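You operate a simulated robot arm through the tools that you are given. There is no shell and no other tool.

You run a simulated robot arm. Do the job below in one go: nothing can be reset, and whatever is moved stays where it is left.

Task
Blend the cream and purple tufts on the carder drum.
Fine: the purple tuft is in the red-brown drawer, shut it again; watch the drum and switch off once both are combed out; dial and brush lever end as they began; leave the reset button; other tufts stay. Where these are worked on the way, their far stop is far enough and under half their travel is too little: red-brown drawer.

The check looks at the end state, three seconds after you hand in, the way a careful person would. Anything else that was tipped, shoved, dropped, spilled or broken makes it a failure.

Robot
A 6-joint arm with a two-finger gripper, fixed in place. Base frame: the origin is at the foot of the arm, x ahead of it, y to its left, z up. Units: m, rad, N and s.
Its first joint turns from -2.897 to 2.897 rad. Payload 3.43 kg.
The TCP is the grasp point between the finger pads, 0.02 m short of the fingertips. In the tool frame z runs along the fingers and y along their closing line. Largest opening 0.19 m; the body of the gripper starts 0.248 m behind the TCP.
Orientation is that of the tool frame in the base frame, as a unit quaternion [x, y, z, w]. With the fingers straight down and closing along the base's y, the tool's x points along the base's -x, its y along +y and its z along -z.

Tools
- The arm moves only by the tool send_rows. Its argument "deltas" is a list of rows, each a list of 7 numbers: the opening, from 0 (shut) to 1 (fully open), then the shift along the tool's x, y, z in units of 25 mm (1.0 is 25 mm), then the turn, a rotation vector about the tool's x, y, z in units of 8 degrees (1.0 is 8 degrees). In form: [[jaw, dx, dy, dz, rx, ry, rz], ...]. A call has 1 to 20 rows; each row shifts and turns the commanded pose from where the row before left it, along the tool's axes as they then stand. A call with a number of a shift or a turn outside -1 to 1 is refused whole. Rows are played at 5 a second. More than 0.05 m and 0.15 rad between two rows, or a gripper value outside its range, and nothing of the call is played. Where a pose cannot be reached the arm comes as near as it can. A force on the tool above 40 N (or 10 N above the force at the start of the call, whichever is more), or a blocked arm, ends the call early, and 0.2 s more pass. Each finger travels about 0.045 m/s and halts on what it meets, pressing with about 42 N; the grip force reading is that of the motor and also rises with nothing between the fingers. The clock runs only during rows and for 0.2 s after the last one: add rows that do not move to give the fingers time. The reply holds the time, the measured pose of the TCP, the force on the tool along the base axes, the opening and the grip force, in the units named above and with some noise, with the torque about the TCP (base axes, N m) and any sound that the robot's microphone picked up, and new pictures: "views" is both (left out), scene, wrist or none.
- Cameras (640 x 400 px; columns grow to the right, rows downward): "scene" is fixed at [0.2227, 0.4981, 1.4959]; the picture's right is [-0.53, -0.85, 0.00], its down [-0.51, 0.32, -0.80] and it looks along [0.67, -0.43, -0.60] (base axes); focal length 337 px, centre (320, 200). "wrist" rides on the gripper at [0.07, -0.008, -0.288] in the tool frame; the picture's right is [0.12, 0.99, 0.00], its down [-0.96, 0.12, -0.25] and it looks along [-0.25, 0.03, 0.97] (tool axes); focal length 261 px, centre (320, 200). There is no depth. A picture from a camera that has moved, and an enlarged one, comes with that camera's place and axes in the base frame and with its lens. The place of the scene camera against the robot may be out by one fixed shift of up to 0.012 m in any direction.
- raise_lower(by): slides the trunk up (or, below 0, down) by that many m; the arm rides with it, the base frame stays. It gives what a move gives, with no picture.
- zoom(camera, box): a new picture of the part [left, top, right, bottom] of that camera's present view, enlarged. The clock stands still meanwhile.
- job_done(): hands the job in; it is judged then, once.

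Places have to be worked out from the pictures, the camera data and where the tool is seen. Open the gripper and draw the arm clear of the work before you hand the job in, unless the task says otherwise.

The tools are called after "Request:" by a JSON object that holds its "name" and its "arguments". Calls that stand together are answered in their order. send_rows: Moves the arm, as the interface text tells. Its arguments: {"type":"object","properties":{"deltas":{"type":"array"},"views":{"type":"string","enum":["both","scene","wrist","none"]}},"required":["deltas"]} The other tools are called the same way: raise_lower (by) slides the trunk up or down; zoom (camera, box) takes an enlarged picture of a part of a camera's view; job_done () hands the job in.

At the start:

```text
t: 0.0
eef_pos: [0.6571, -0.1178, 1.2381]
ee_rot: [0.0, 1.0, -0.001, 0.001]
wrist_force: [0.5, 0.2, 0.1]
moment: [0.02, 0.0, -0.02]
gripper_width: 0.1899
gripper_force: 0.1
trunk travel left (down, up): [-0.175, 0.065]
```

scene: 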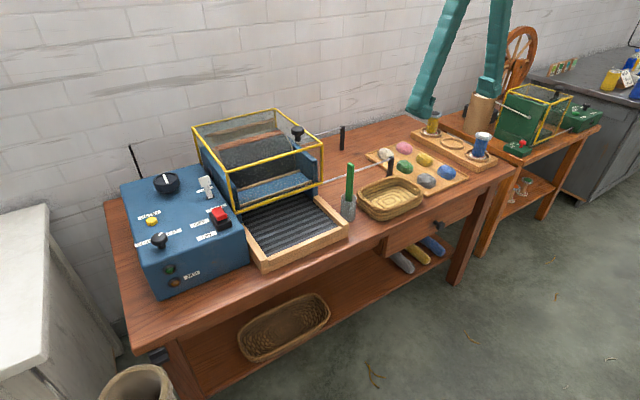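
wrist: 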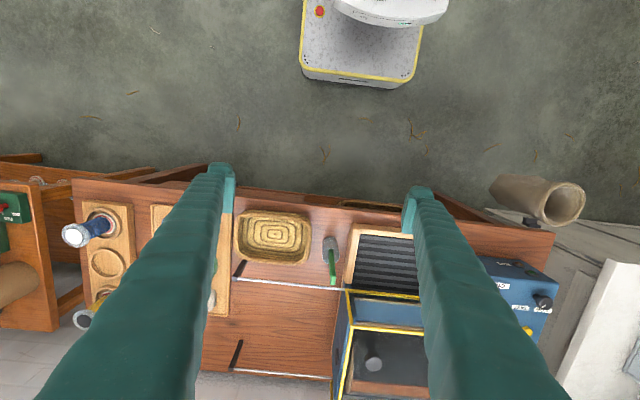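

The first pictures show a drum carder with a blue control box, a tray of tufts and a drawer under the table. I'll take enlarged views of each part to read the labels before moving.

Request:
{"name": "zoom", "arguments": {"camera": "scene", "box": [110, 130, 270, 310]}}

Request:
{"name": "zoom", "arguments": {"camera": "scene", "box": [190, 90, 350, 280]}}

Request:
{"name": "zoom", "arguments": {"camera": "scene", "box": [330, 120, 510, 280]}}

Request:
{"name": "zoom", "arguments": {"camera": "wrist", "box": [180, 160, 600, 400]}}

```text
2.22 times, centred on (190, 220) of scene
camera zoom: at [0.2227, 0.4981, 1.4959], right [-0.53, -0.85, 0.0], down [-0.51, 0.32, -0.8], along [0.67, -0.43, -0.6], focal length 748 px, centre (609, 156)
```

zoom: 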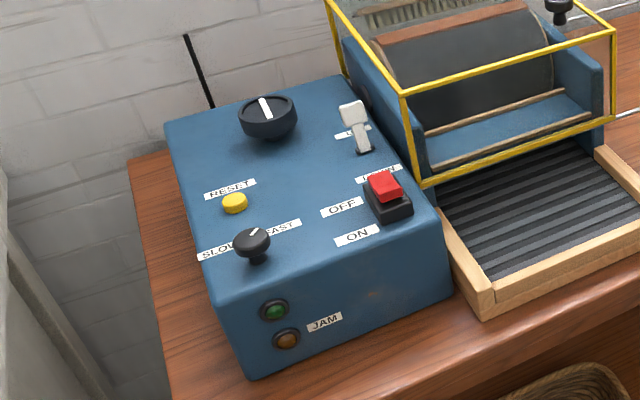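

```text
2.11 times, centred on (270, 185) of scene
camera zoom: at [0.2227, 0.4981, 1.4959], right [-0.53, -0.85, 0.0], down [-0.51, 0.32, -0.8], along [0.67, -0.43, -0.6], focal length 709 px, centre (425, 232)
```

zoom: 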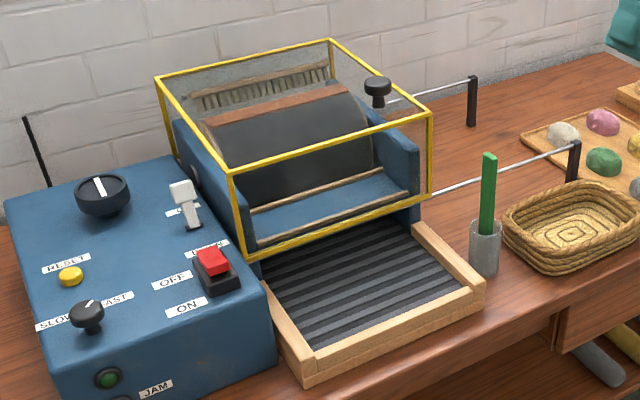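

```text
2.50 times, centred on (420, 200) of scene
camera zoom: at [0.2227, 0.4981, 1.4959], right [-0.53, -0.85, 0.0], down [-0.51, 0.32, -0.8], along [0.67, -0.43, -0.6], focal length 842 px, centre (70, 200)
```

zoom: 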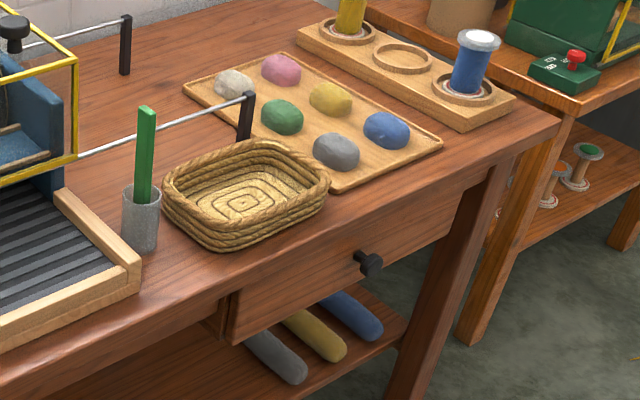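

```text
1.52 times, centred on (390, 280) of wrist
camera zoom: at [0.5865, -0.1263, 1.5256], right [-0.12, 0.99, 0.0], down [0.96, 0.12, 0.25], along [0.25, 0.03, -0.97], focal length 397 px, centre (213, 78)
```

zoom: 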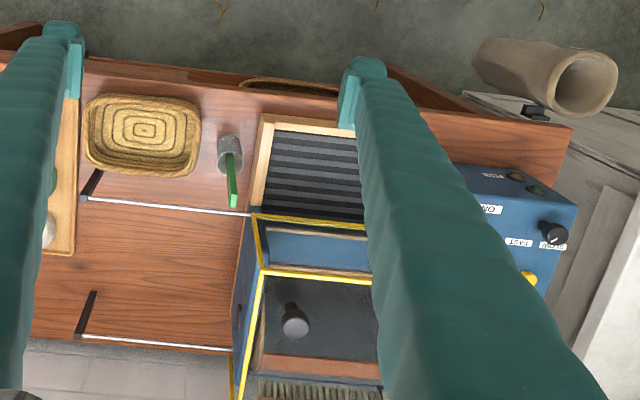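

Rough triangulation puts the control panel near x 0.95–1.1, y 0.35–0.52, z 0.88. I'll zoom in tighter to read labels and check guard, lamps and drawer.

Request:
{"name": "zoom", "arguments": {"camera": "scene", "box": [130, 160, 200, 204]}}

Request:
{"name": "zoom", "arguments": {"camera": "scene", "box": [185, 165, 255, 209]}}

Request:
{"name": "zoom", "arguments": {"camera": "scene", "box": [130, 200, 250, 300]}}

Request:
{"name": "zoom", "arguments": {"camera": "scene", "box": [190, 100, 350, 200]}}

Request:
{"name": "zoom", "arguments": {"camera": "scene", "box": [360, 180, 480, 260]}}

Request:
{"name": "zoom", "arguments": {"camera": "scene", "box": [500, 60, 640, 160]}}

```text
9.09 times, centred on (165, 182) of scene
camera zoom: at [0.2227, 0.4981, 1.4959], right [-0.53, -0.85, 0.0], down [-0.51, 0.32, -0.8], along [0.67, -0.43, -0.6], focal length 3062 px, centre (1729, 364)
```

zoom: 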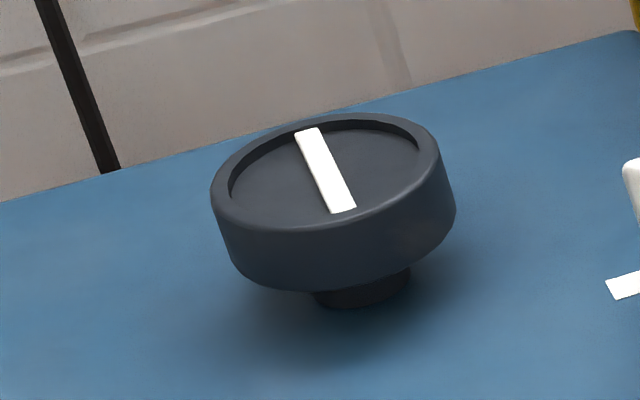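

```text
9.09 times, centred on (220, 187) of scene
camera zoom: at [0.2227, 0.4981, 1.4959], right [-0.53, -0.85, 0.0], down [-0.51, 0.32, -0.8], along [0.67, -0.43, -0.6], focal length 3062 px, centre (1229, 318)
```

zoom: 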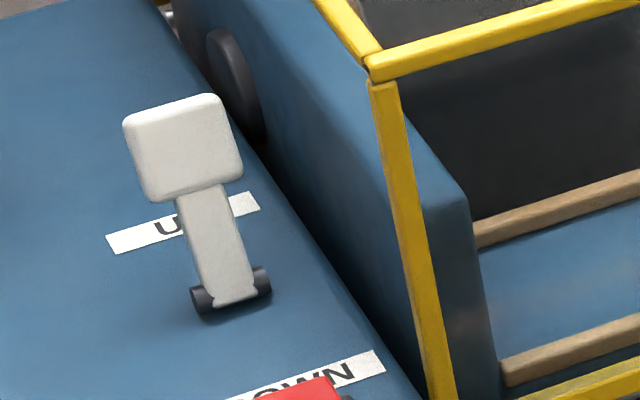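

```text
4.00 times, centred on (190, 250) of scene
camera zoom: at [0.2227, 0.4981, 1.4959], right [-0.53, -0.85, 0.0], down [-0.51, 0.32, -0.8], along [0.67, -0.43, -0.6], focal length 1347 px, centre (840, 0)
```

zoom: 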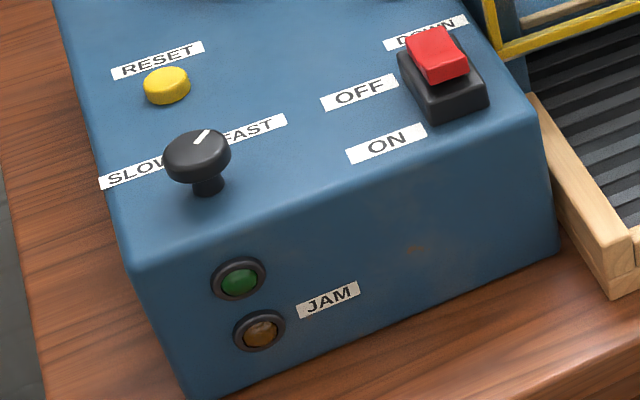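

```text
4.00 times, centred on (270, 150) of scene
camera zoom: at [0.2227, 0.4981, 1.4959], right [-0.53, -0.85, 0.0], down [-0.51, 0.32, -0.8], along [0.67, -0.43, -0.6], focal length 1347 px, centre (520, 400)
```

zoom: 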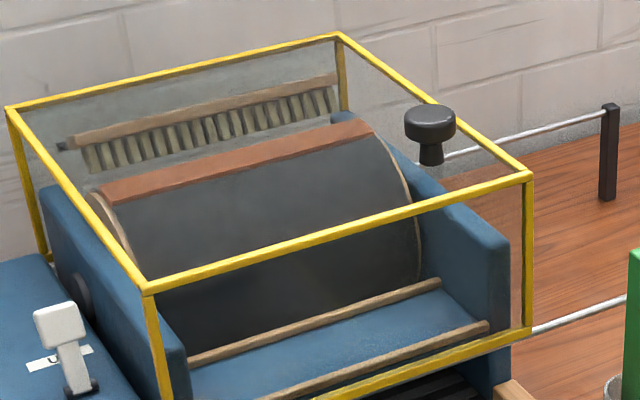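

```text
5.00 times, centred on (420, 220) of scene
camera zoom: at [0.2227, 0.4981, 1.4959], right [-0.53, -0.85, 0.0], down [-0.51, 0.32, -0.8], along [0.67, -0.43, -0.6], focal length 1684 px, centre (-180, 100)
```

zoom: 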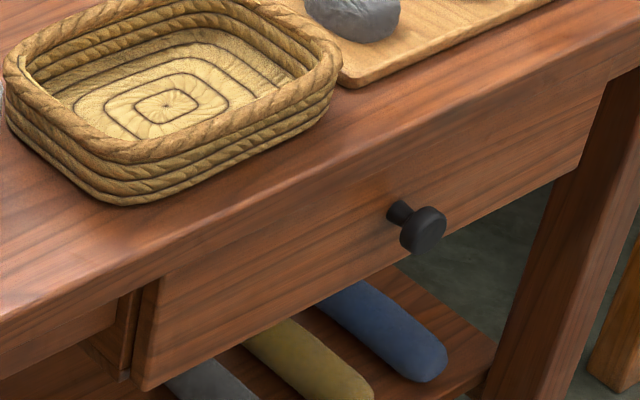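

```text
4.00 times, centred on (570, 110) of scene
camera zoom: at [0.2227, 0.4981, 1.4959], right [-0.53, -0.85, 0.0], down [-0.51, 0.32, -0.8], along [0.67, -0.43, -0.6], focal length 1347 px, centre (-680, 560)
```

zoom: 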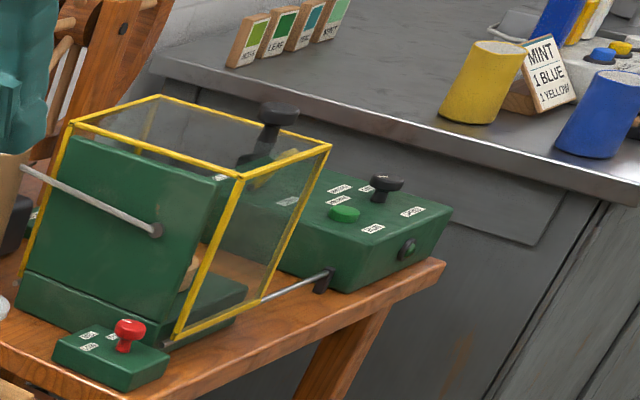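

Items lie far out (the cream tuft comes out near x 1.16, y −0.43, table z about 0.74). I'll zoom into the current wrist view for the table edge, drawer and switch.

Request:
{"name": "zoom", "arguments": {"camera": "wrist", "box": [200, 150, 360, 250]}}

Request:
{"name": "zoom", "arguments": {"camera": "wrist", "box": [470, 180, 630, 350]}}

Request:
{"name": "zoom", "arguments": {"camera": "scene", "box": [200, 200, 250, 235]}}

Request:
{"name": "zoom", "arguments": {"camera": "scene", "box": [240, 190, 360, 280]}}

Request:
{"name": "zoom", "arguments": {"camera": "scene", "box": [355, 130, 475, 200]}}

```text
4.00 times, centred on (280, 200) of wrist
camera zoom: at [0.5865, -0.1263, 1.5256], right [-0.12, 0.99, 0.0], down [0.96, 0.12, 0.25], along [0.25, 0.03, -0.97], focal length 1043 px, centre (480, 200)
```

zoom: 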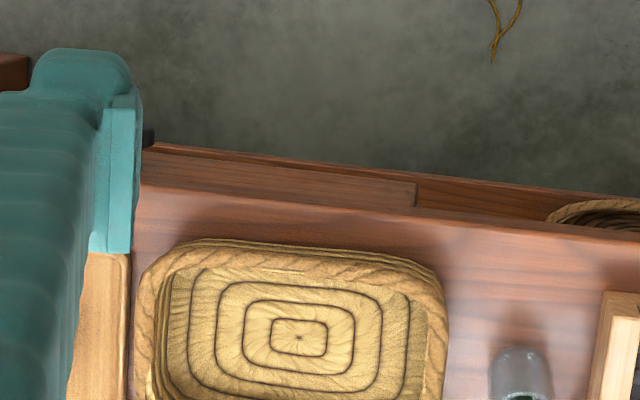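

```text
2.35 times, centred on (550, 265) of wrist
camera zoom: at [0.5865, -0.1263, 1.5256], right [-0.12, 0.99, 0.0], down [0.96, 0.12, 0.25], along [0.25, 0.03, -0.97], focal length 613 px, centre (-221, 47)
```

zoom: 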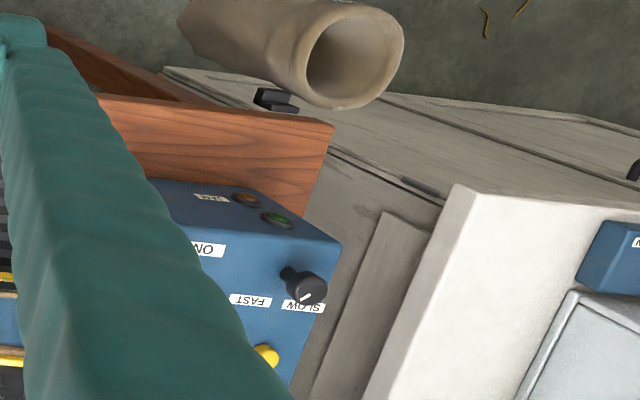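

```text
11.43 times, centred on (225, 218) of scene
camera zoom: at [0.2227, 0.4981, 1.4959], right [-0.53, -0.85, 0.0], down [-0.51, 0.32, -0.8], along [0.67, -0.43, -0.6], focal length 3850 px, centre (1406, 0)
```

zoom: 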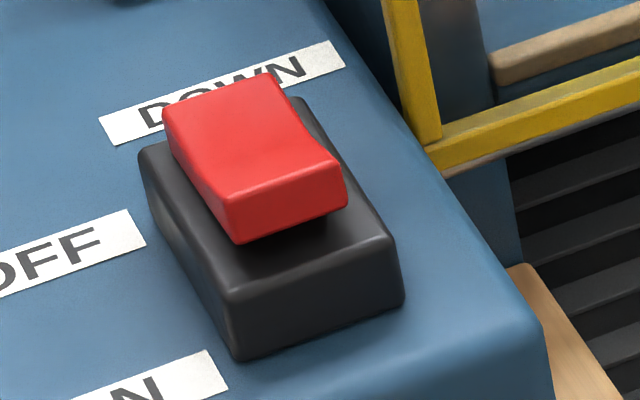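

```text
4.44 times, centred on (300, 235) of scene
camera zoom: at [0.2227, 0.4981, 1.4959], right [-0.53, -0.85, 0.0], down [-0.51, 0.32, -0.8], along [0.67, -0.43, -0.6], focal length 1497 px, centre (409, 44)
```

zoom: 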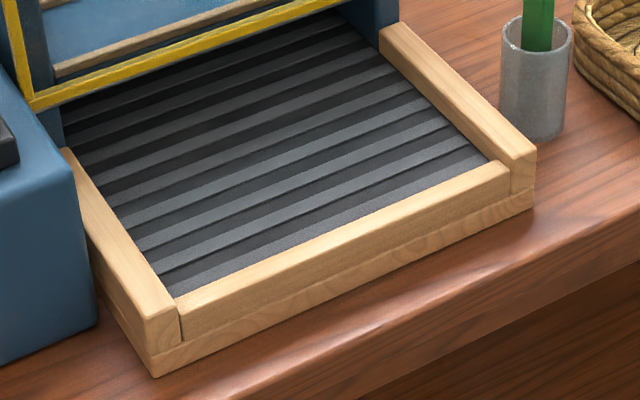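

```text
5.33 times, centred on (415, 165) of scene
camera zoom: at [0.2227, 0.4981, 1.4959], right [-0.53, -0.85, 0.0], down [-0.51, 0.32, -0.8], along [0.67, -0.43, -0.6], focal length 1796 px, centre (-187, 387)
```

zoom: 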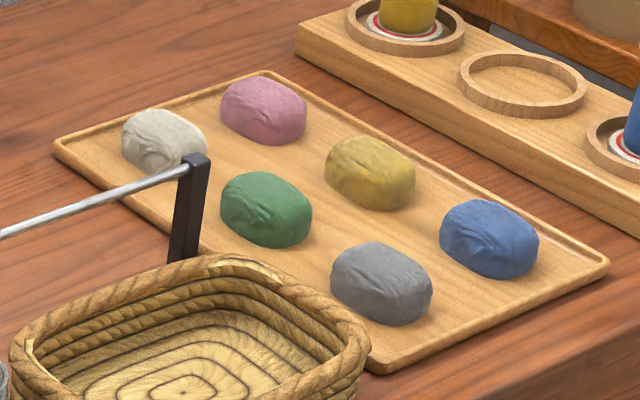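

The drawer face lies near x 0.81, z 0.59–0.69, with its knob near [0.785, −0.40, 0.65]. The rocker's back (OFF) end is pressed and the lamps are dark. I move down in front of the drawer, short of the knob, to look closer.

Request:
{"name": "send_rows", "arguments": {"deltas": [[0.5, 0, -0.7, 0.9, 0, 0, 0], [0.5, 0, -0.7, 0.9, 0, 0, 0], [0.5, 0, -0.7, 0.9, 0, 0, 0], [0.5, 0, -0.7, 0.9, 0, 0, 0], [0.5, 0, -0.7, 0.9, 0, 0, 0], [0.5, 0, -0.7, 0.9, 0, 0, 0], [0.5, 0, -0.7, 0.9, 0, 0, 0], [0.5, 0, -0.7, 0.9, 0, 0, 0], [0.5, 0, -0.7, 0.9, 0, 0, 0], [0.5, 0, -0.7, 0.9, 0, 0, 0], [0.5, 0, -0.7, 0.9, 0, 0, 0], [0.5, 0, -0.7, 0.9, 0, 0, 0], [0.5, 0, -0.7, 0.9, 0, 0, 0], [0.5, 0, -0.7, 0.9, 0, 0, 0], [0.5, 0, -0.7, 0.9, 0, 0, 0], [0.5, 0, -0.7, 0.9, 0, 0, 0]], "views": "both"}}

```text
t: 3.4
eef_pos: [0.657, -0.3978, 0.8793]
ee_rot: [-0.001, 1.0, 0.0, 0.0]
wrist_force: [0.1, -0.3, 0.7]
moment: [-0.05, -0.07, 0.01]
gripper_width: 0.0951
gripper_force: 0.1
trunk travel left (down, up): [-0.175, 0.065]
camera wrist: at [0.5861, -0.4055, 1.1659], right [-0.12, 0.99, 0.0], down [0.96, 0.12, 0.25], along [0.25, 0.03, -0.97], focal length 261 px, centre (320, 200)
```

scene: 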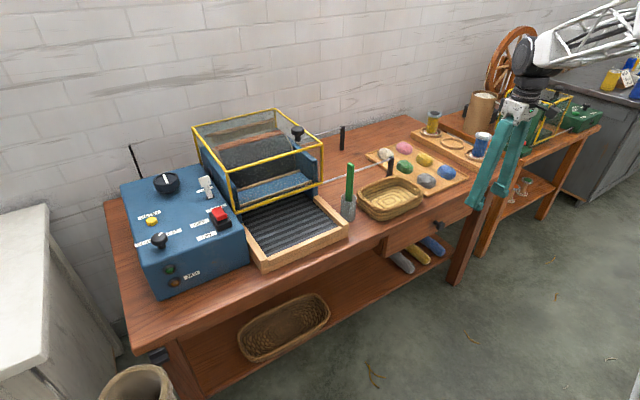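
wrist: 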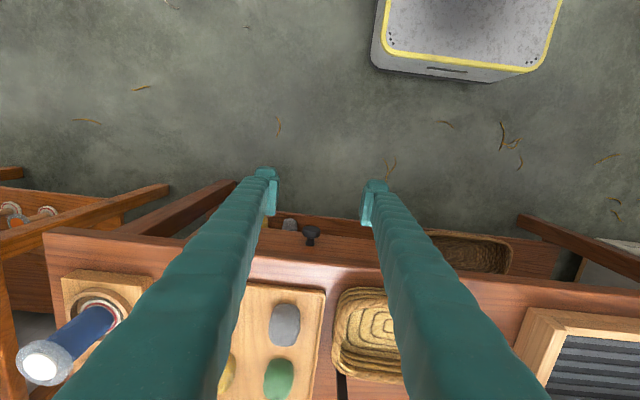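

Now the drawer knob shows between the fingers; I'll enlarge that part to fix its place and check the drawer state.

Request:
{"name": "zoom", "arguments": {"camera": "wrist", "box": [260, 200, 390, 290]}}

Request:
{"name": "zoom", "arguments": {"camera": "scene", "box": [370, 120, 530, 260]}}

```text
4.44 times, centred on (325, 245) of wrist
camera zoom: at [0.5861, -0.4055, 1.1659], right [-0.12, 0.99, 0.0], down [0.96, 0.12, 0.25], along [0.25, 0.03, -0.97], focal length 1158 px, centre (298, 0)
```

zoom: 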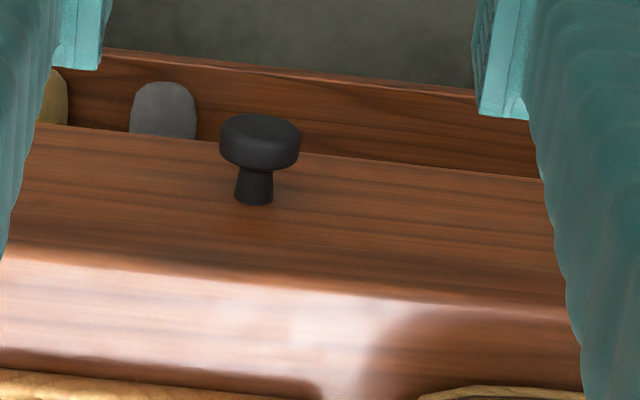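

```text
2.86 times, centred on (450, 190) of scene
camera zoom: at [0.2227, 0.4981, 1.4959], right [-0.53, -0.85, 0.0], down [-0.51, 0.32, -0.8], along [0.67, -0.43, -0.6], focal length 962 px, centre (-51, 229)
```

zoom: 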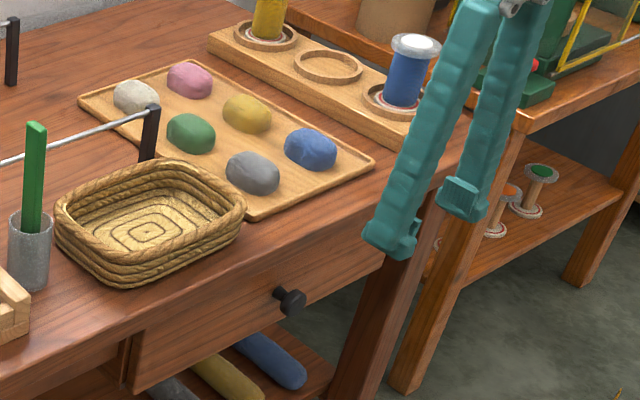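

The knob cap is about 0.04 m wide, centred near x 0.785, y −0.400, z 0.65, with the face at x 0.82. I descend in front of it, then move forward with the fingers on either side.

Request:
{"name": "send_rows", "arguments": {"deltas": [[0.45, -0.17, -0.01, 0.9, 0, 0, 0], [0.45, -0.17, -0.01, 0.9, 0, 0, 0], [0.45, -0.17, -0.01, 0.9, 0, 0, 0], [0.45, -0.17, -0.01, 0.9, 0, 0, 0], [0.45, -0.17, -0.01, 0.9, 0, 0, 0], [0.45, -0.17, -0.01, 0.9, 0, 0, 0], [0.45, -0.17, -0.01, 0.9, 0, 0, 0], [0.45, -0.17, -0.01, 0.9, 0, 0, 0], [0.45, -0.17, -0.01, 0.9, 0, 0, 0], [0.45, -0.17, -0.01, 0.9, 0, 0, 0]], "views": "both"}}

```text
t: 5.6
eef_pos: [0.6993, -0.3988, 0.6543]
ee_rot: [0.001, 1.0, -0.001, 0.0]
wrist_force: [-0.6, -0.7, 0.7]
moment: [-0.02, -0.03, -0.03]
gripper_width: 0.0854
gripper_force: 0.1
trunk travel left (down, up): [-0.175, 0.065]
camera wrist: at [0.6284, -0.4078, 0.9408], right [-0.12, 0.99, 0.0], down [0.96, 0.12, 0.25], along [0.25, 0.03, -0.97], focal length 261 px, centre (320, 200)
```

scene: 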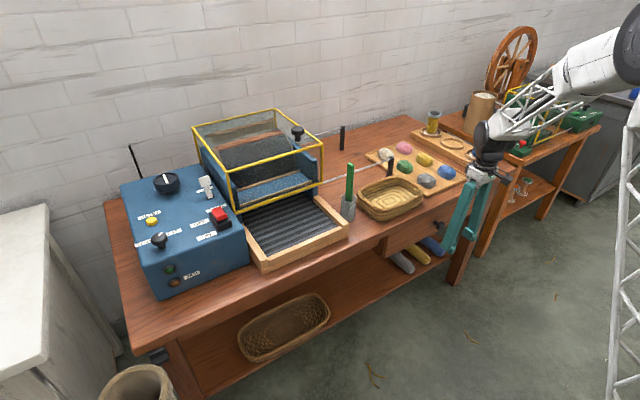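
wrist: 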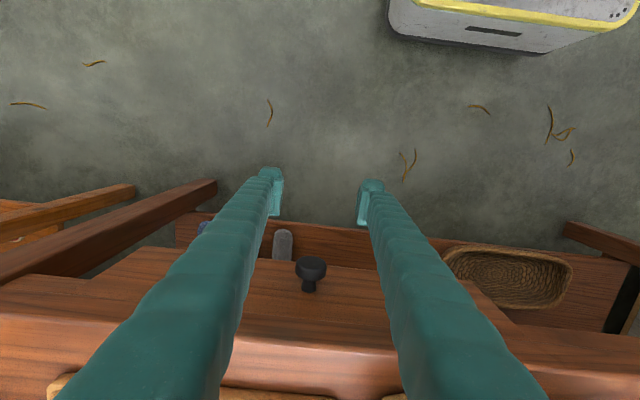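

The knob sits centred between the fingers at about the TCP's height. I move forward 0.075 m to straddle it and then check.

Request:
{"name": "send_rows", "arguments": {"deltas": [[0.45, -1, 0, 0, 0, 0, 0], [0.45, -1, 0, 0, 0, 0, 0], [0.45, -1, 0, 0, 0, 0, 0], [0.45, 0, 0, 0, 0, 0, 0]], "views": "both"}}

Request:
{"name": "zoom", "arguments": {"camera": "scene", "box": [400, 180, 500, 260]}}

Request:
{"name": "zoom", "arguments": {"camera": "wrist", "box": [240, 150, 400, 250]}}

```text
t: 6.6
eef_pos: [0.7744, -0.4006, 0.6522]
ee_rot: [-0.001, 1.0, 0.001, 0.0]
wrist_force: [-0.3, -0.2, 0.6]
moment: [0.02, 0.04, -0.03]
gripper_width: 0.0855
gripper_force: 0.1
trunk travel left (down, up): [-0.175, 0.065]
camera wrist: at [0.7038, -0.4085, 0.9404], right [-0.12, 0.99, 0.0], down [0.96, 0.12, 0.25], along [0.25, 0.03, -0.97], focal length 261 px, centre (320, 200)
```

scene: 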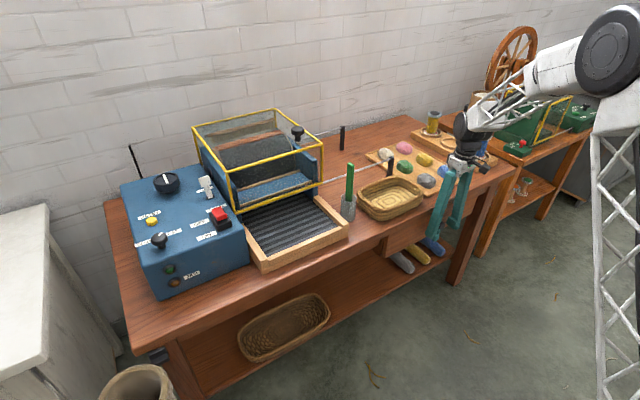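
wrist: 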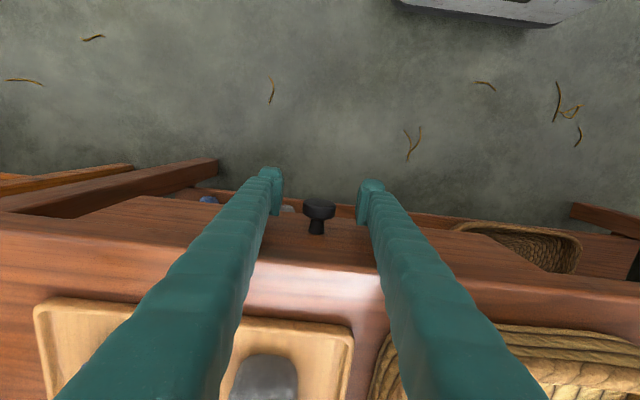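

```text
5.00 times, centred on (450, 220) of scene
camera zoom: at [0.2227, 0.4981, 1.4959], right [-0.53, -0.85, 0.0], down [-0.51, 0.32, -0.8], along [0.67, -0.43, -0.6], focal length 1684 px, centre (-330, 100)
```

zoom: 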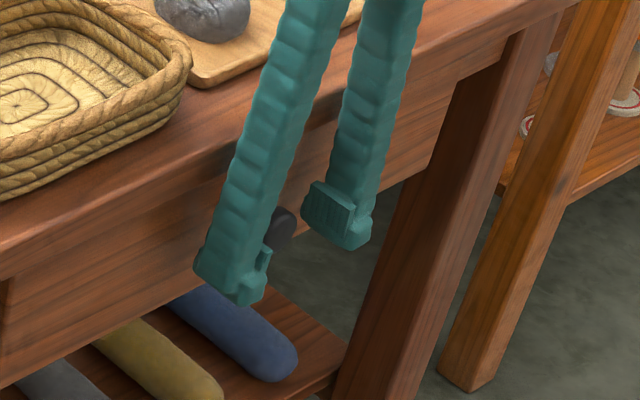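

```text
4.00 times, centred on (320, 200) of wrist
camera zoom: at [0.7038, -0.4085, 0.9404], right [-0.12, 0.99, 0.0], down [0.96, 0.12, 0.25], along [0.25, 0.03, -0.97], focal length 1043 px, centre (320, 200)
```

zoom: 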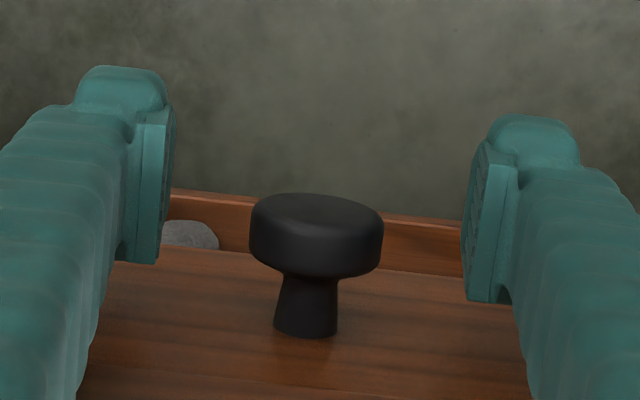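

The pads straddle the knob cap well. I nudge 4 mm forward and close on it.

Request:
{"name": "send_rows", "arguments": {"deltas": [[0.45, -0.16, 0, 0, 0, 0, 0], [0.1, 0, 0, 0, 0, 0, 0], [0.1, 0, 0, 0, 0, 0, 0], [0.1, 0, 0, 0, 0, 0, 0], [0.1, 0, 0, 0, 0, 0, 0], [0.1, 0, 0, 0, 0, 0, 0]], "views": "wrist"}}

```text
t: 8.0
eef_pos: [0.7775, -0.4009, 0.6522]
ee_rot: [0.001, 1.0, 0.0, 0.0]
wrist_force: [0.6, 0.3, 0.5]
moment: [0.01, 0.03, 0.02]
gripper_width: 0.0338
gripper_force: 45.1
trunk travel left (down, up): [-0.175, 0.065]
camera wrist: at [0.7077, -0.4082, 0.9401], right [-0.12, 0.99, 0.0], down [0.96, 0.12, 0.25], along [0.25, 0.03, -0.97], focal length 261 px, centre (320, 200)
```

wrist: 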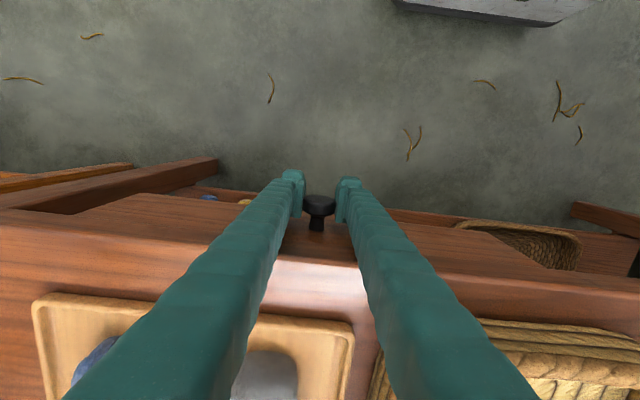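

The knob is held (opening 0.034 m, 45 N). I pull straight back toward the robot.

Request:
{"name": "send_rows", "arguments": {"deltas": [[0.1, 0.4, 0, 0, 0, 0, 0], [0.1, 0.5, 0, 0, 0, 0, 0], [0.1, 0.5, 0, 0, 0, 0, 0], [0.1, 0.5, 0, 0, 0, 0, 0], [0.1, 0.5, 0, 0, 0, 0, 0], [0.1, 0.5, 0, 0, 0, 0, 0], [0.1, 0.5, 0, 0, 0, 0, 0], [0.1, 0.5, 0, 0, 0, 0, 0]], "views": "both"}}

```text
t: 9.8
eef_pos: [0.6791, -0.3999, 0.6528]
ee_rot: [-0.001, 1.0, -0.001, -0.001]
wrist_force: [-0.5, 5.3, -13.1]
moment: [-0.05, 0.17, -0.07]
gripper_width: 0.0339
gripper_force: 44.4
trunk travel left (down, up): [-0.175, 0.065]
camera wrist: at [0.6097, -0.4084, 0.9402], right [-0.12, 0.99, 0.0], down [0.96, 0.12, 0.25], along [0.24, 0.03, -0.97], focal length 261 px, centre (320, 200)
```

scene: 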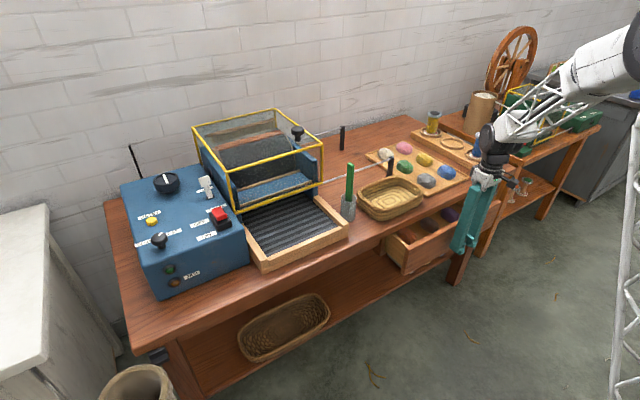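
wrist: 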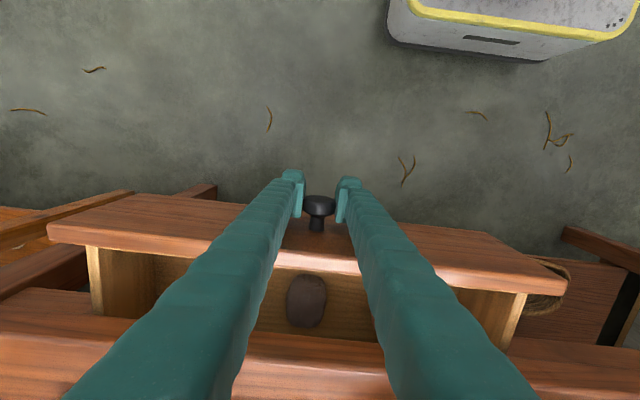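

The drawer is sliding out and a purple tuft shows inside. I keep pulling toward its stop.

Request:
{"name": "send_rows", "arguments": {"deltas": [[0.1, 0.5, 0, 0, 0, 0, 0], [0.1, 0.5, 0, 0, 0, 0, 0], [0.1, 0.5, 0, 0, 0, 0, 0], [0.1, 0.5, 0, 0, 0, 0, 0], [0.1, 0.5, 0, 0, 0, 0, 0], [0.1, 0.5, 0, 0, 0, 0, 0], [0.1, 0.5, 0, 0, 0, 0, 0], [0.1, 0.5, 0, 0, 0, 0, 0]], "views": "both"}}

```text
t: 11.6
eef_pos: [0.5794, -0.3997, 0.6527]
ee_rot: [0.001, 1.0, 0.001, 0.0]
wrist_force: [-0.4, 8.7, -25.7]
moment: [-0.08, 0.58, 0.05]
gripper_width: 0.034
gripper_force: 44.7
trunk travel left (down, up): [-0.175, 0.065]
camera wrist: at [0.5101, -0.4084, 0.9404], right [-0.12, 0.99, 0.0], down [0.96, 0.11, 0.25], along [0.24, 0.03, -0.97], focal length 261 px, centre (320, 200)
```

scene: 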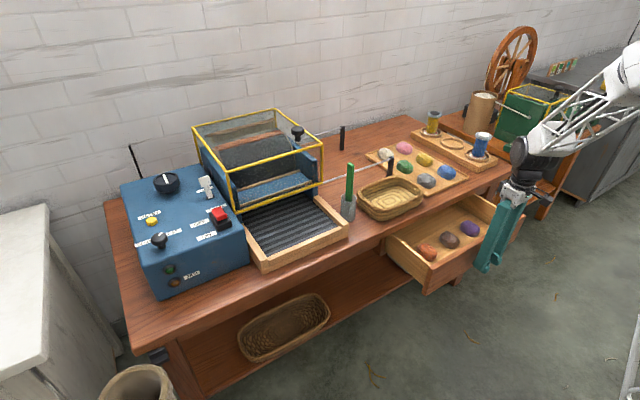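
wrist: 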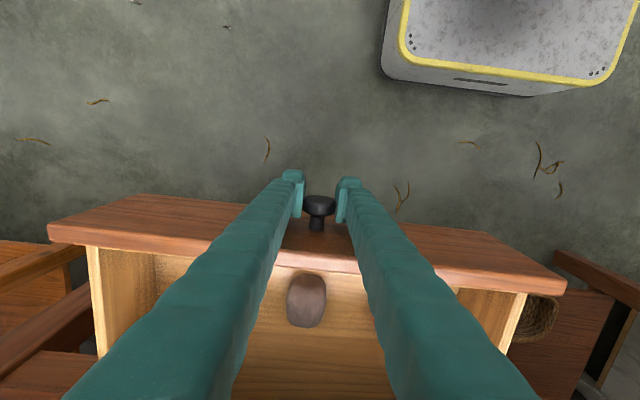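

Three tufts show in the drawer: red-orange, brown, and purple on the right near (0.73, −0.50). The downward force grew to 26 N as the drawer moved, so I ease the hand down 2 mm and keep pulling gently to find the stop.

Request:
{"name": "send_rows", "arguments": {"deltas": [[0.1, 0, 0.03, 0.08, 0, 0, 0], [0.1, 0.3, 0, 0, 0, 0, 0], [0.1, 0.3, 0, 0, 0, 0, 0], [0.1, 0.3, 0, 0, 0, 0, 0]], "views": "scene"}}

```text
t: 12.6
eef_pos: [0.5583, -0.4006, 0.6526]
ee_rot: [0.0, 1.0, -0.001, 0.001]
wrist_force: [1.2, 2.3, 22.9]
moment: [-0.01, -0.15, 0.07]
gripper_width: 0.0337
gripper_force: 45.3
trunk travel left (down, up): [-0.175, 0.065]
```

scene: 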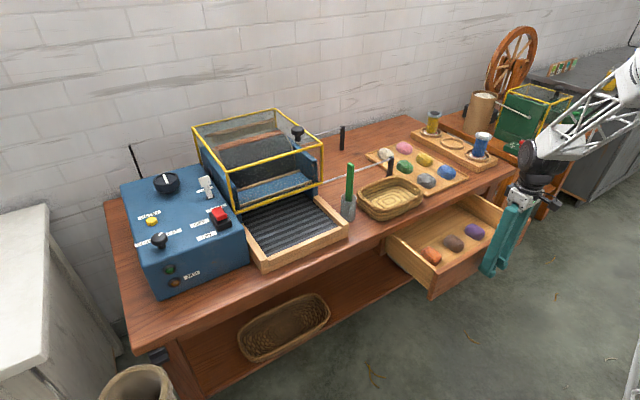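

A 2 mm shift swung the force to +23 N, so the right height is 1 mm up. I correct that and keep pulling slowly.

Request:
{"name": "send_rows", "arguments": {"deltas": [[0.1, 0.3, 0, -0.04, 0, 0, 0], [0.1, 0.3, 0, 0, 0, 0, 0], [0.1, 0.3, 0, 0, 0, 0, 0], [0.1, 0.3, 0, 0, 0, 0, 0]], "views": "none"}}

```text
t: 13.6
eef_pos: [0.5276, -0.4006, 0.6533]
ee_rot: [0.0, 1.0, -0.001, 0.0]
wrist_force: [0.2, -6.7, 24.4]
moment: [-0.07, -0.28, -0.01]
gripper_width: 0.0339
gripper_force: 45.6
trunk travel left (down, up): [-0.175, 0.065]
```

Travel is 0.25 m so far with no stop yet. I ease up another 1 mm and pull on in small steps.

Request:
{"name": "send_rows", "arguments": {"deltas": [[0.1, 0, 0, -0.04, 0, 0, 0], [0.1, 0.25, 0, 0, 0, 0, 0], [0.1, 0.25, 0, 0, 0, 0, 0], [0.1, 0.25, 0, 0, 0, 0, 0]], "views": "both"}}

```text
t: 14.6
eef_pos: [0.5092, -0.4001, 0.6532]
ee_rot: [-0.001, 1.0, 0.0, 0.0]
wrist_force: [-0.5, -12.6, 4.2]
moment: [-0.01, -0.09, -0.22]
gripper_width: 0.0338
gripper_force: 44.6
trunk travel left (down, up): [-0.175, 0.065]
camera wrist: at [0.439, -0.4082, 0.9402], right [-0.12, 0.99, 0.0], down [0.96, 0.12, 0.25], along [0.25, 0.03, -0.97], focal length 261 px, centre (320, 200)
```

scene: 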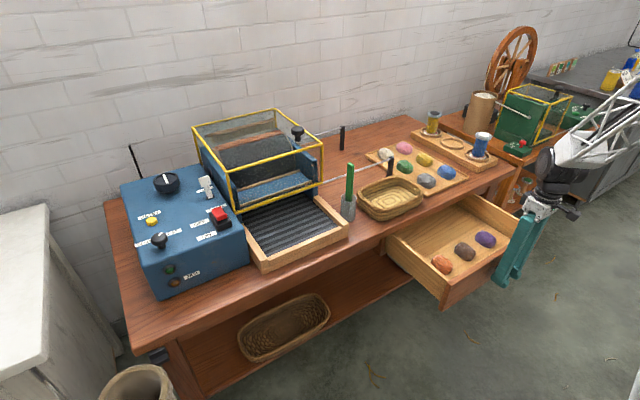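
wrist: 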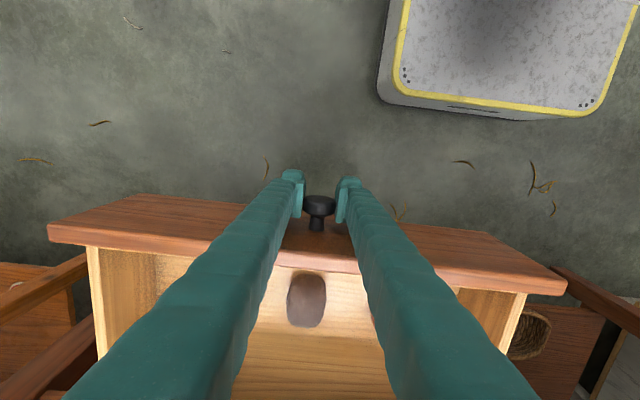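

Now 0.27 m out; still no stop felt. I go on in small steps, with a slight −y ease for the side force.

Request:
{"name": "send_rows", "arguments": {"deltas": [[0.1, 0.25, -0.02, 0, 0, 0, 0], [0.1, 0.25, 0, 0, 0, 0, 0], [0.1, 0.25, 0, 0, 0, 0, 0], [0.1, 0.25, 0, 0, 0, 0, 0], [0.1, 0.25, 0, 0, 0, 0, 0], [0.1, 0.25, 0, 0, 0, 0, 0]], "views": "both"}}

```text
t: 16.0
eef_pos: [0.4722, -0.4006, 0.6532]
ee_rot: [0.0, 1.0, 0.001, 0.001]
wrist_force: [0.9, -8.8, -10.5]
moment: [-0.04, 0.14, -0.06]
gripper_width: 0.0337
gripper_force: 45.0
trunk travel left (down, up): [-0.175, 0.065]
camera wrist: at [0.4018, -0.4083, 0.9402], right [-0.12, 0.99, 0.0], down [0.96, 0.12, 0.25], along [0.25, 0.03, -0.97], focal length 261 px, centre (320, 200)
```

scene: 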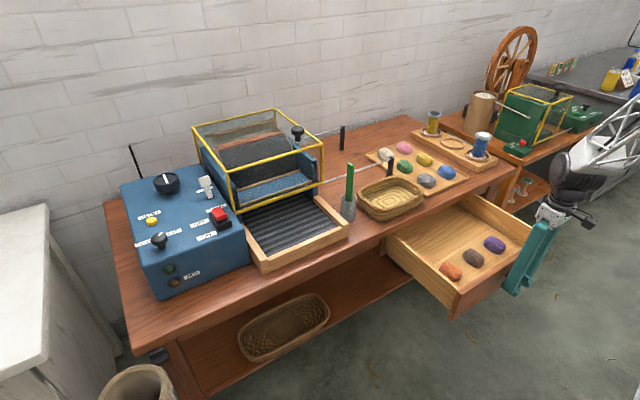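
wrist: 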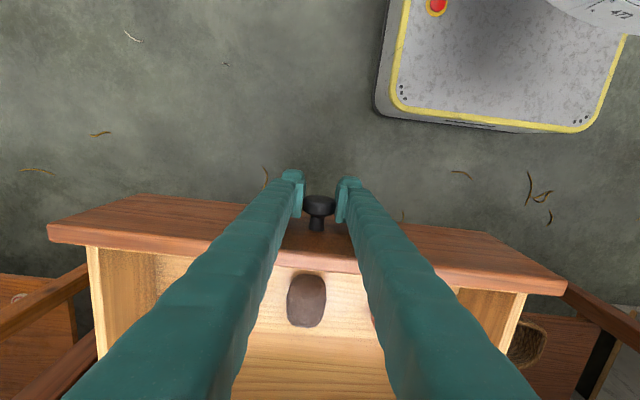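

It's 0.305 m out and still sliding freely. I pull a bit more to find the stop, keeping well clear of the robot's foot.

Request:
{"name": "send_rows", "arguments": {"deltas": [[0.1, 0.25, -0.02, 0.02, 0, 0, 0], [0.1, 0.25, 0, 0, 0, 0, 0], [0.1, 0.25, 0, 0, 0, 0, 0], [0.1, 0.25, 0, 0, 0, 0, 0], [0.1, 0.25, 0, 0, 0, 0, 0], [0.1, 0.25, 0, 0, 0, 0, 0], [0.1, 0.25, 0, 0, 0, 0, 0], [0.1, 0.25, 0, 0, 0, 0, 0]], "views": "both"}}

```text
t: 17.8
eef_pos: [0.4228, -0.4004, 0.6531]
ee_rot: [0.001, 1.0, 0.0, 0.0]
wrist_force: [0.8, 6.8, 4.6]
moment: [-0.03, -0.02, 0.14]
gripper_width: 0.0337
gripper_force: 44.7
trunk travel left (down, up): [-0.175, 0.065]
camera wrist: at [0.352, -0.4083, 0.9402], right [-0.12, 0.99, 0.0], down [0.96, 0.12, 0.25], along [0.25, 0.03, -0.97], focal length 261 px, centre (320, 200)
```

scene: 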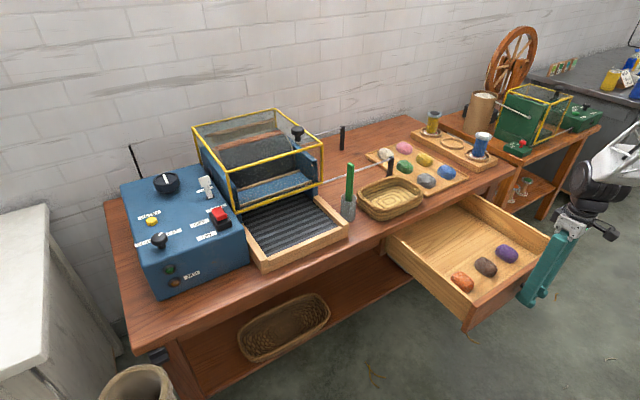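
wrist: 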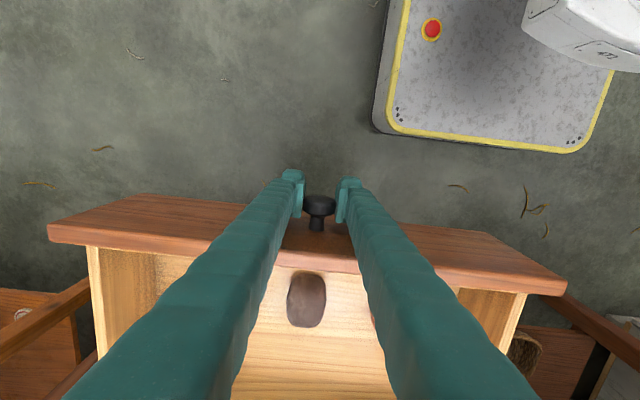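

The drawer is 0.355 m out, well past half. I release the knob, rise clear and move over the purple tuft, which I judge to be near (0.575, −0.505).

Request:
{"name": "send_rows", "arguments": {"deltas": [[0.47, 0, 0, 0, 0, 0, 0], [0.47, 0, 0, 0, 0, 0, 0], [0.47, 0, 0, 0, 0, 0, 0], [0.47, 0, 0, 0, 0, 0, 0], [0.47, 0, 0, -0.6, 0, 0, 0], [0.47, 0, 0, -1, 0, 0, 0], [0.47, 0, 0, -1, 0, 0, 0], [0.47, 0, 0, -1, 0, 0, 0], [0.47, 0, 0, -1, 0, 0, 0], [0.47, 0, 0, -1, 0, 0, 0], [0.47, 0, 0, -1, 0, 0, 0], [0.47, -1, -0.7, 0, 0, 0, 0], [0.47, -1, -0.7, 0, 0, 0, 0], [0.47, -1, -0.7, 0, 0, 0, 0], [0.47, -1, -0.7, 0, 0, 0, 0], [0.47, -1, -0.7, 0, 0, 0, 0], [0.47, -1, -0.7, 0, 0, 0, 0]], "views": "both"}}

Request:
{"name": "zoom", "arguments": {"camera": "wrist", "box": [220, 120, 420, 245]}}

```text
t: 21.4
eef_pos: [0.5738, -0.5063, 0.8175]
ee_rot: [0.0, 1.0, 0.0, 0.0]
wrist_force: [0.3, -0.3, 0.8]
moment: [-0.02, -0.07, -0.01]
gripper_width: 0.0893
gripper_force: 0.1
trunk travel left (down, up): [-0.175, 0.065]
camera wrist: at [0.5029, -0.5138, 1.1051], right [-0.12, 0.99, 0.0], down [0.96, 0.12, 0.25], along [0.25, 0.03, -0.97], focal length 261 px, centre (320, 200)
```

scene: 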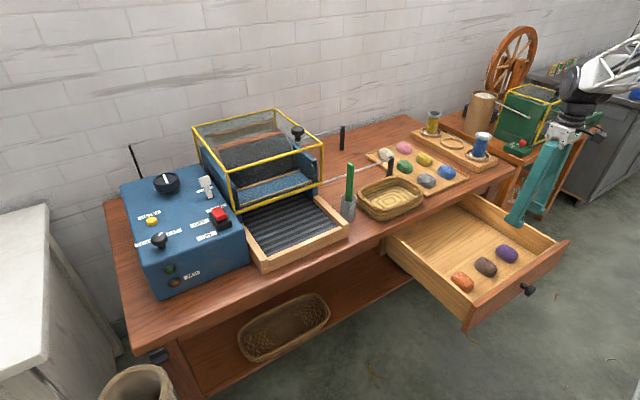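
wrist: 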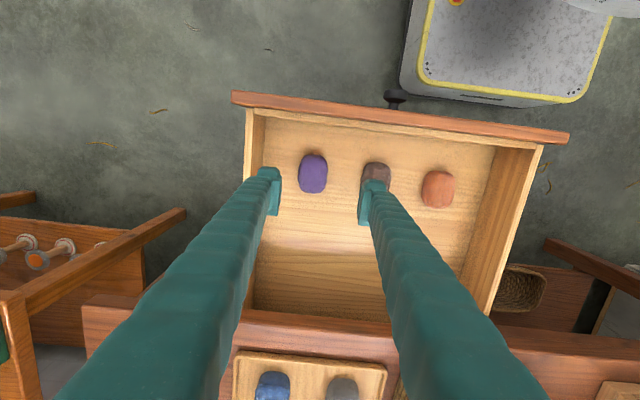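

```text
3.20 times, centred on (320, 182) of wrist
camera zoom: at [0.5029, -0.5138, 1.1051], right [-0.12, 0.99, 0.0], down [0.96, 0.12, 0.25], along [0.25, 0.03, -0.97], focal length 834 px, centre (320, 256)
```

zoom: 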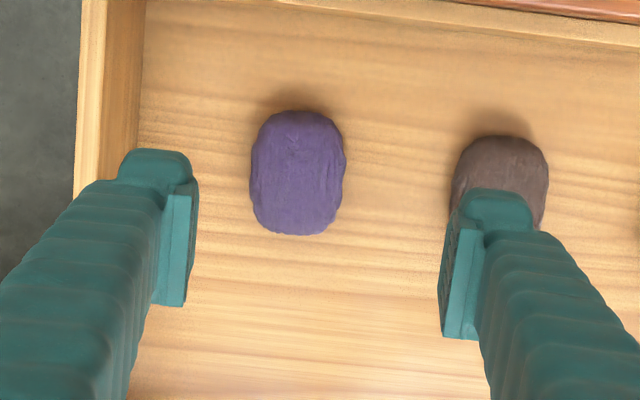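

The purple tuft (about 0.054 × 0.072 m) is at about (0.578, −0.5175). I shift over it and descend most of the way.

Request:
{"name": "send_rows", "arguments": {"deltas": [[0.47, -0.17, -0.45, 0.5, 0, 0, 0], [0.47, 0, 0, 1, 0, 0, 0], [0.47, 0, 0, 1, 0, 0, 0], [0.47, 0, 0, 1, 0, 0, 0], [0.47, 0, 0, 1, 0, 0, 0], [0.47, 0, 0, 1, 0, 0, 0], [0.47, 0, 0, 1, 0, 0, 0]], "views": "both"}}

Request:
{"name": "zoom", "arguments": {"camera": "wrist", "box": [220, 120, 420, 245]}}

Request:
{"name": "zoom", "arguments": {"camera": "scene", "box": [440, 190, 580, 320]}}

```text
t: 23.0
eef_pos: [0.5767, -0.5173, 0.656]
ee_rot: [0.0, 1.0, 0.0, 0.001]
wrist_force: [0.6, -0.1, 1.1]
moment: [-0.06, -0.08, -0.03]
gripper_width: 0.0891
gripper_force: 0.0
trunk travel left (down, up): [-0.175, 0.065]
camera wrist: at [0.5064, -0.5244, 0.9436], right [-0.12, 0.99, 0.0], down [0.96, 0.12, 0.25], along [0.25, 0.03, -0.97], focal length 261 px, centre (320, 200)
```

scene: 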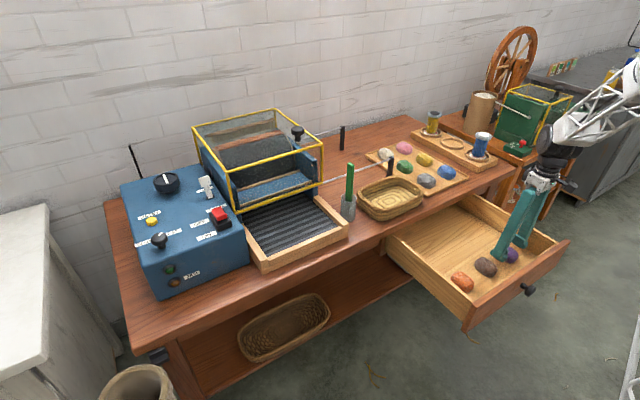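
wrist: 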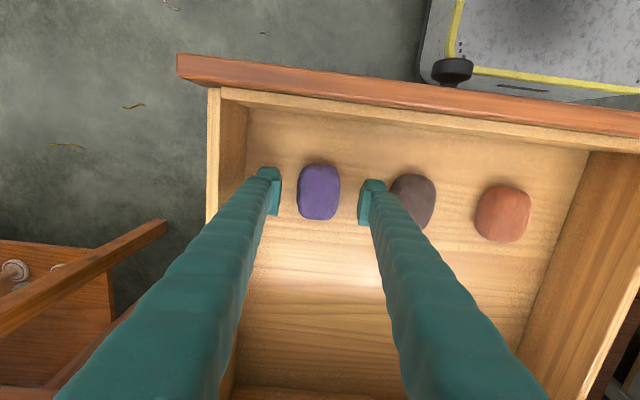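

```text
3.20 times, centred on (320, 182) of wrist
camera zoom: at [0.5064, -0.5244, 0.9436], right [-0.12, 0.99, 0.0], down [0.96, 0.12, 0.25], along [0.25, 0.03, -0.97], focal length 834 px, centre (320, 256)
```

zoom: 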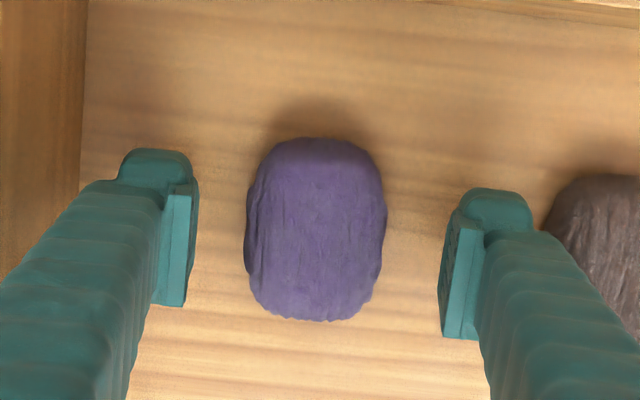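

```text
3.08 times, centred on (510, 255) of scene
camera zoom: at [0.2227, 0.4981, 1.4959], right [-0.53, -0.85, 0.0], down [-0.51, 0.32, -0.8], along [0.67, -0.43, -0.6], focal length 1036 px, centre (-265, 31)
```

zoom: 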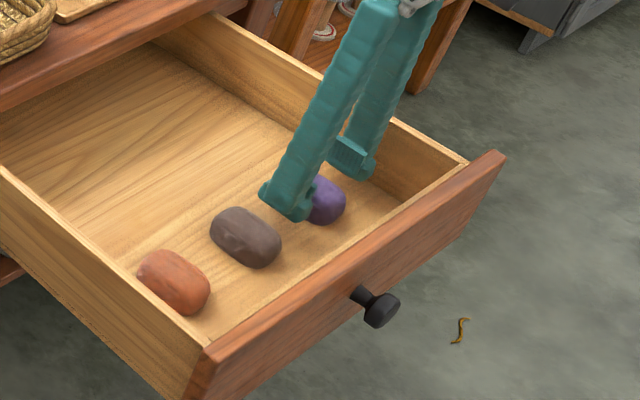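

Fingers straddle the purple tuft; its centre is around z 0.62. I lower another 25 mm and close.

Request:
{"name": "send_rows", "arguments": {"deltas": [[0.47, -0.1, 0, 0.5, 0, 0, 0], [0.47, 0, 0, 0.5, 0, 0, 0], [0.47, 0, 0, 0, 0, 0, 0], [0.1, 0, 0, 0, 0, 0, 0], [0.1, 0, 0, 0, 0, 0, 0], [0.1, 0, 0, 0, 0, 0, 0], [0.1, 0, 0, 0, 0, 0, 0], [0.1, 0, 0, 0, 0, 0, 0]], "views": "both"}}

```text
t: 24.8
eef_pos: [0.581, -0.516, 0.6312]
ee_rot: [0.0, 1.0, -0.001, 0.001]
wrist_force: [0.8, 7.0, 31.0]
moment: [0.53, -0.04, 0.2]
gripper_width: 0.051
gripper_force: 41.3
trunk travel left (down, up): [-0.175, 0.065]
camera wrist: at [0.5088, -0.5241, 0.9187], right [-0.12, 0.99, 0.0], down [0.96, 0.12, 0.25], along [0.25, 0.03, -0.97], focal length 261 px, centre (320, 200)
```

scene: 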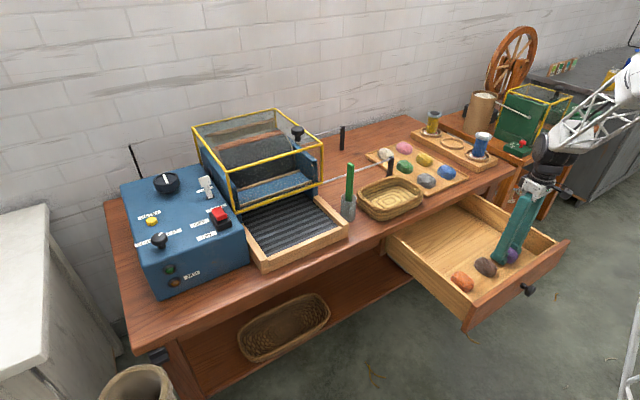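
wrist: 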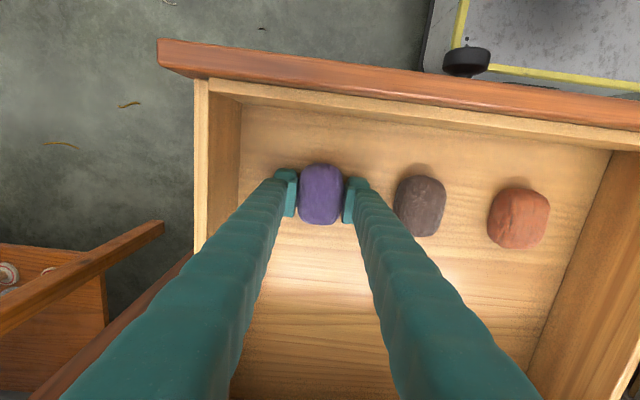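

The tuft is gripped at 0.051 m; the 31 N upward force shows the fingertips are resting on the drawer floor. I lift straight up slowly.

Request:
{"name": "send_rows", "arguments": {"deltas": [[0.1, 0, 0, -0.1, 0, 0, 0], [0.1, 0, 0, -0.4, 0, 0, 0], [0.1, 0, 0, -0.7, 0, 0, 0], [0.1, 0, 0, -0.9, 0, 0, 0], [0.1, 0, 0, -0.9, 0, 0, 0], [0.1, 0, 0, -0.9, 0, 0, 0], [0.1, 0, 0, -0.9, 0, 0, 0], [0.1, 0, 0, -0.9, 0, 0, 0], [0.1, 0, 0, -0.9, 0, 0, 0], [0.1, 0, 0, -0.9, 0, 0, 0], [0.1, 0, 0, -0.9, 0, 0, 0], [0.1, 0, 0, -0.9, 0, 0, 0], [0.1, 0, 0, -0.5, 0, 0, 0]], "views": "both"}}

```text
t: 27.6
eef_pos: [0.578, -0.5166, 0.8751]
ee_rot: [0.0, 1.0, 0.0, 0.0]
wrist_force: [0.1, 0.3, -0.3]
moment: [0.03, -0.02, 0.01]
gripper_width: 0.05
gripper_force: 41.5
trunk travel left (down, up): [-0.175, 0.065]
camera wrist: at [0.5089, -0.5249, 1.1618], right [-0.12, 0.99, 0.0], down [0.96, 0.12, 0.25], along [0.25, 0.03, -0.97], focal length 261 px, centre (320, 200)
```

scene: 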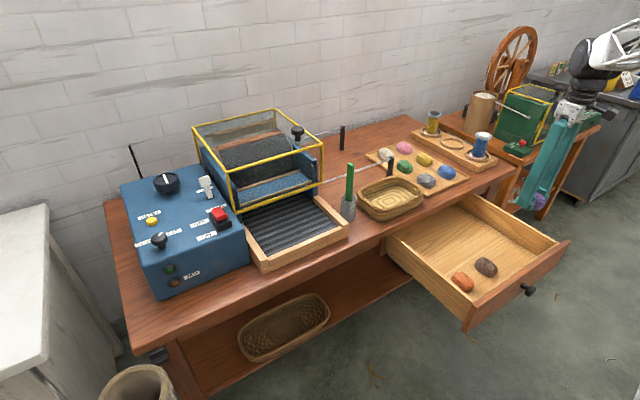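
wrist: 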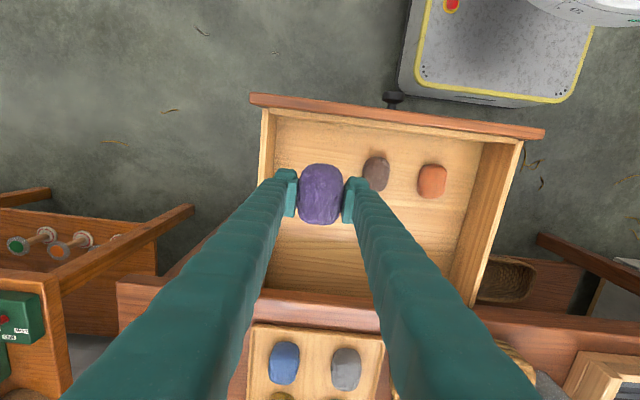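

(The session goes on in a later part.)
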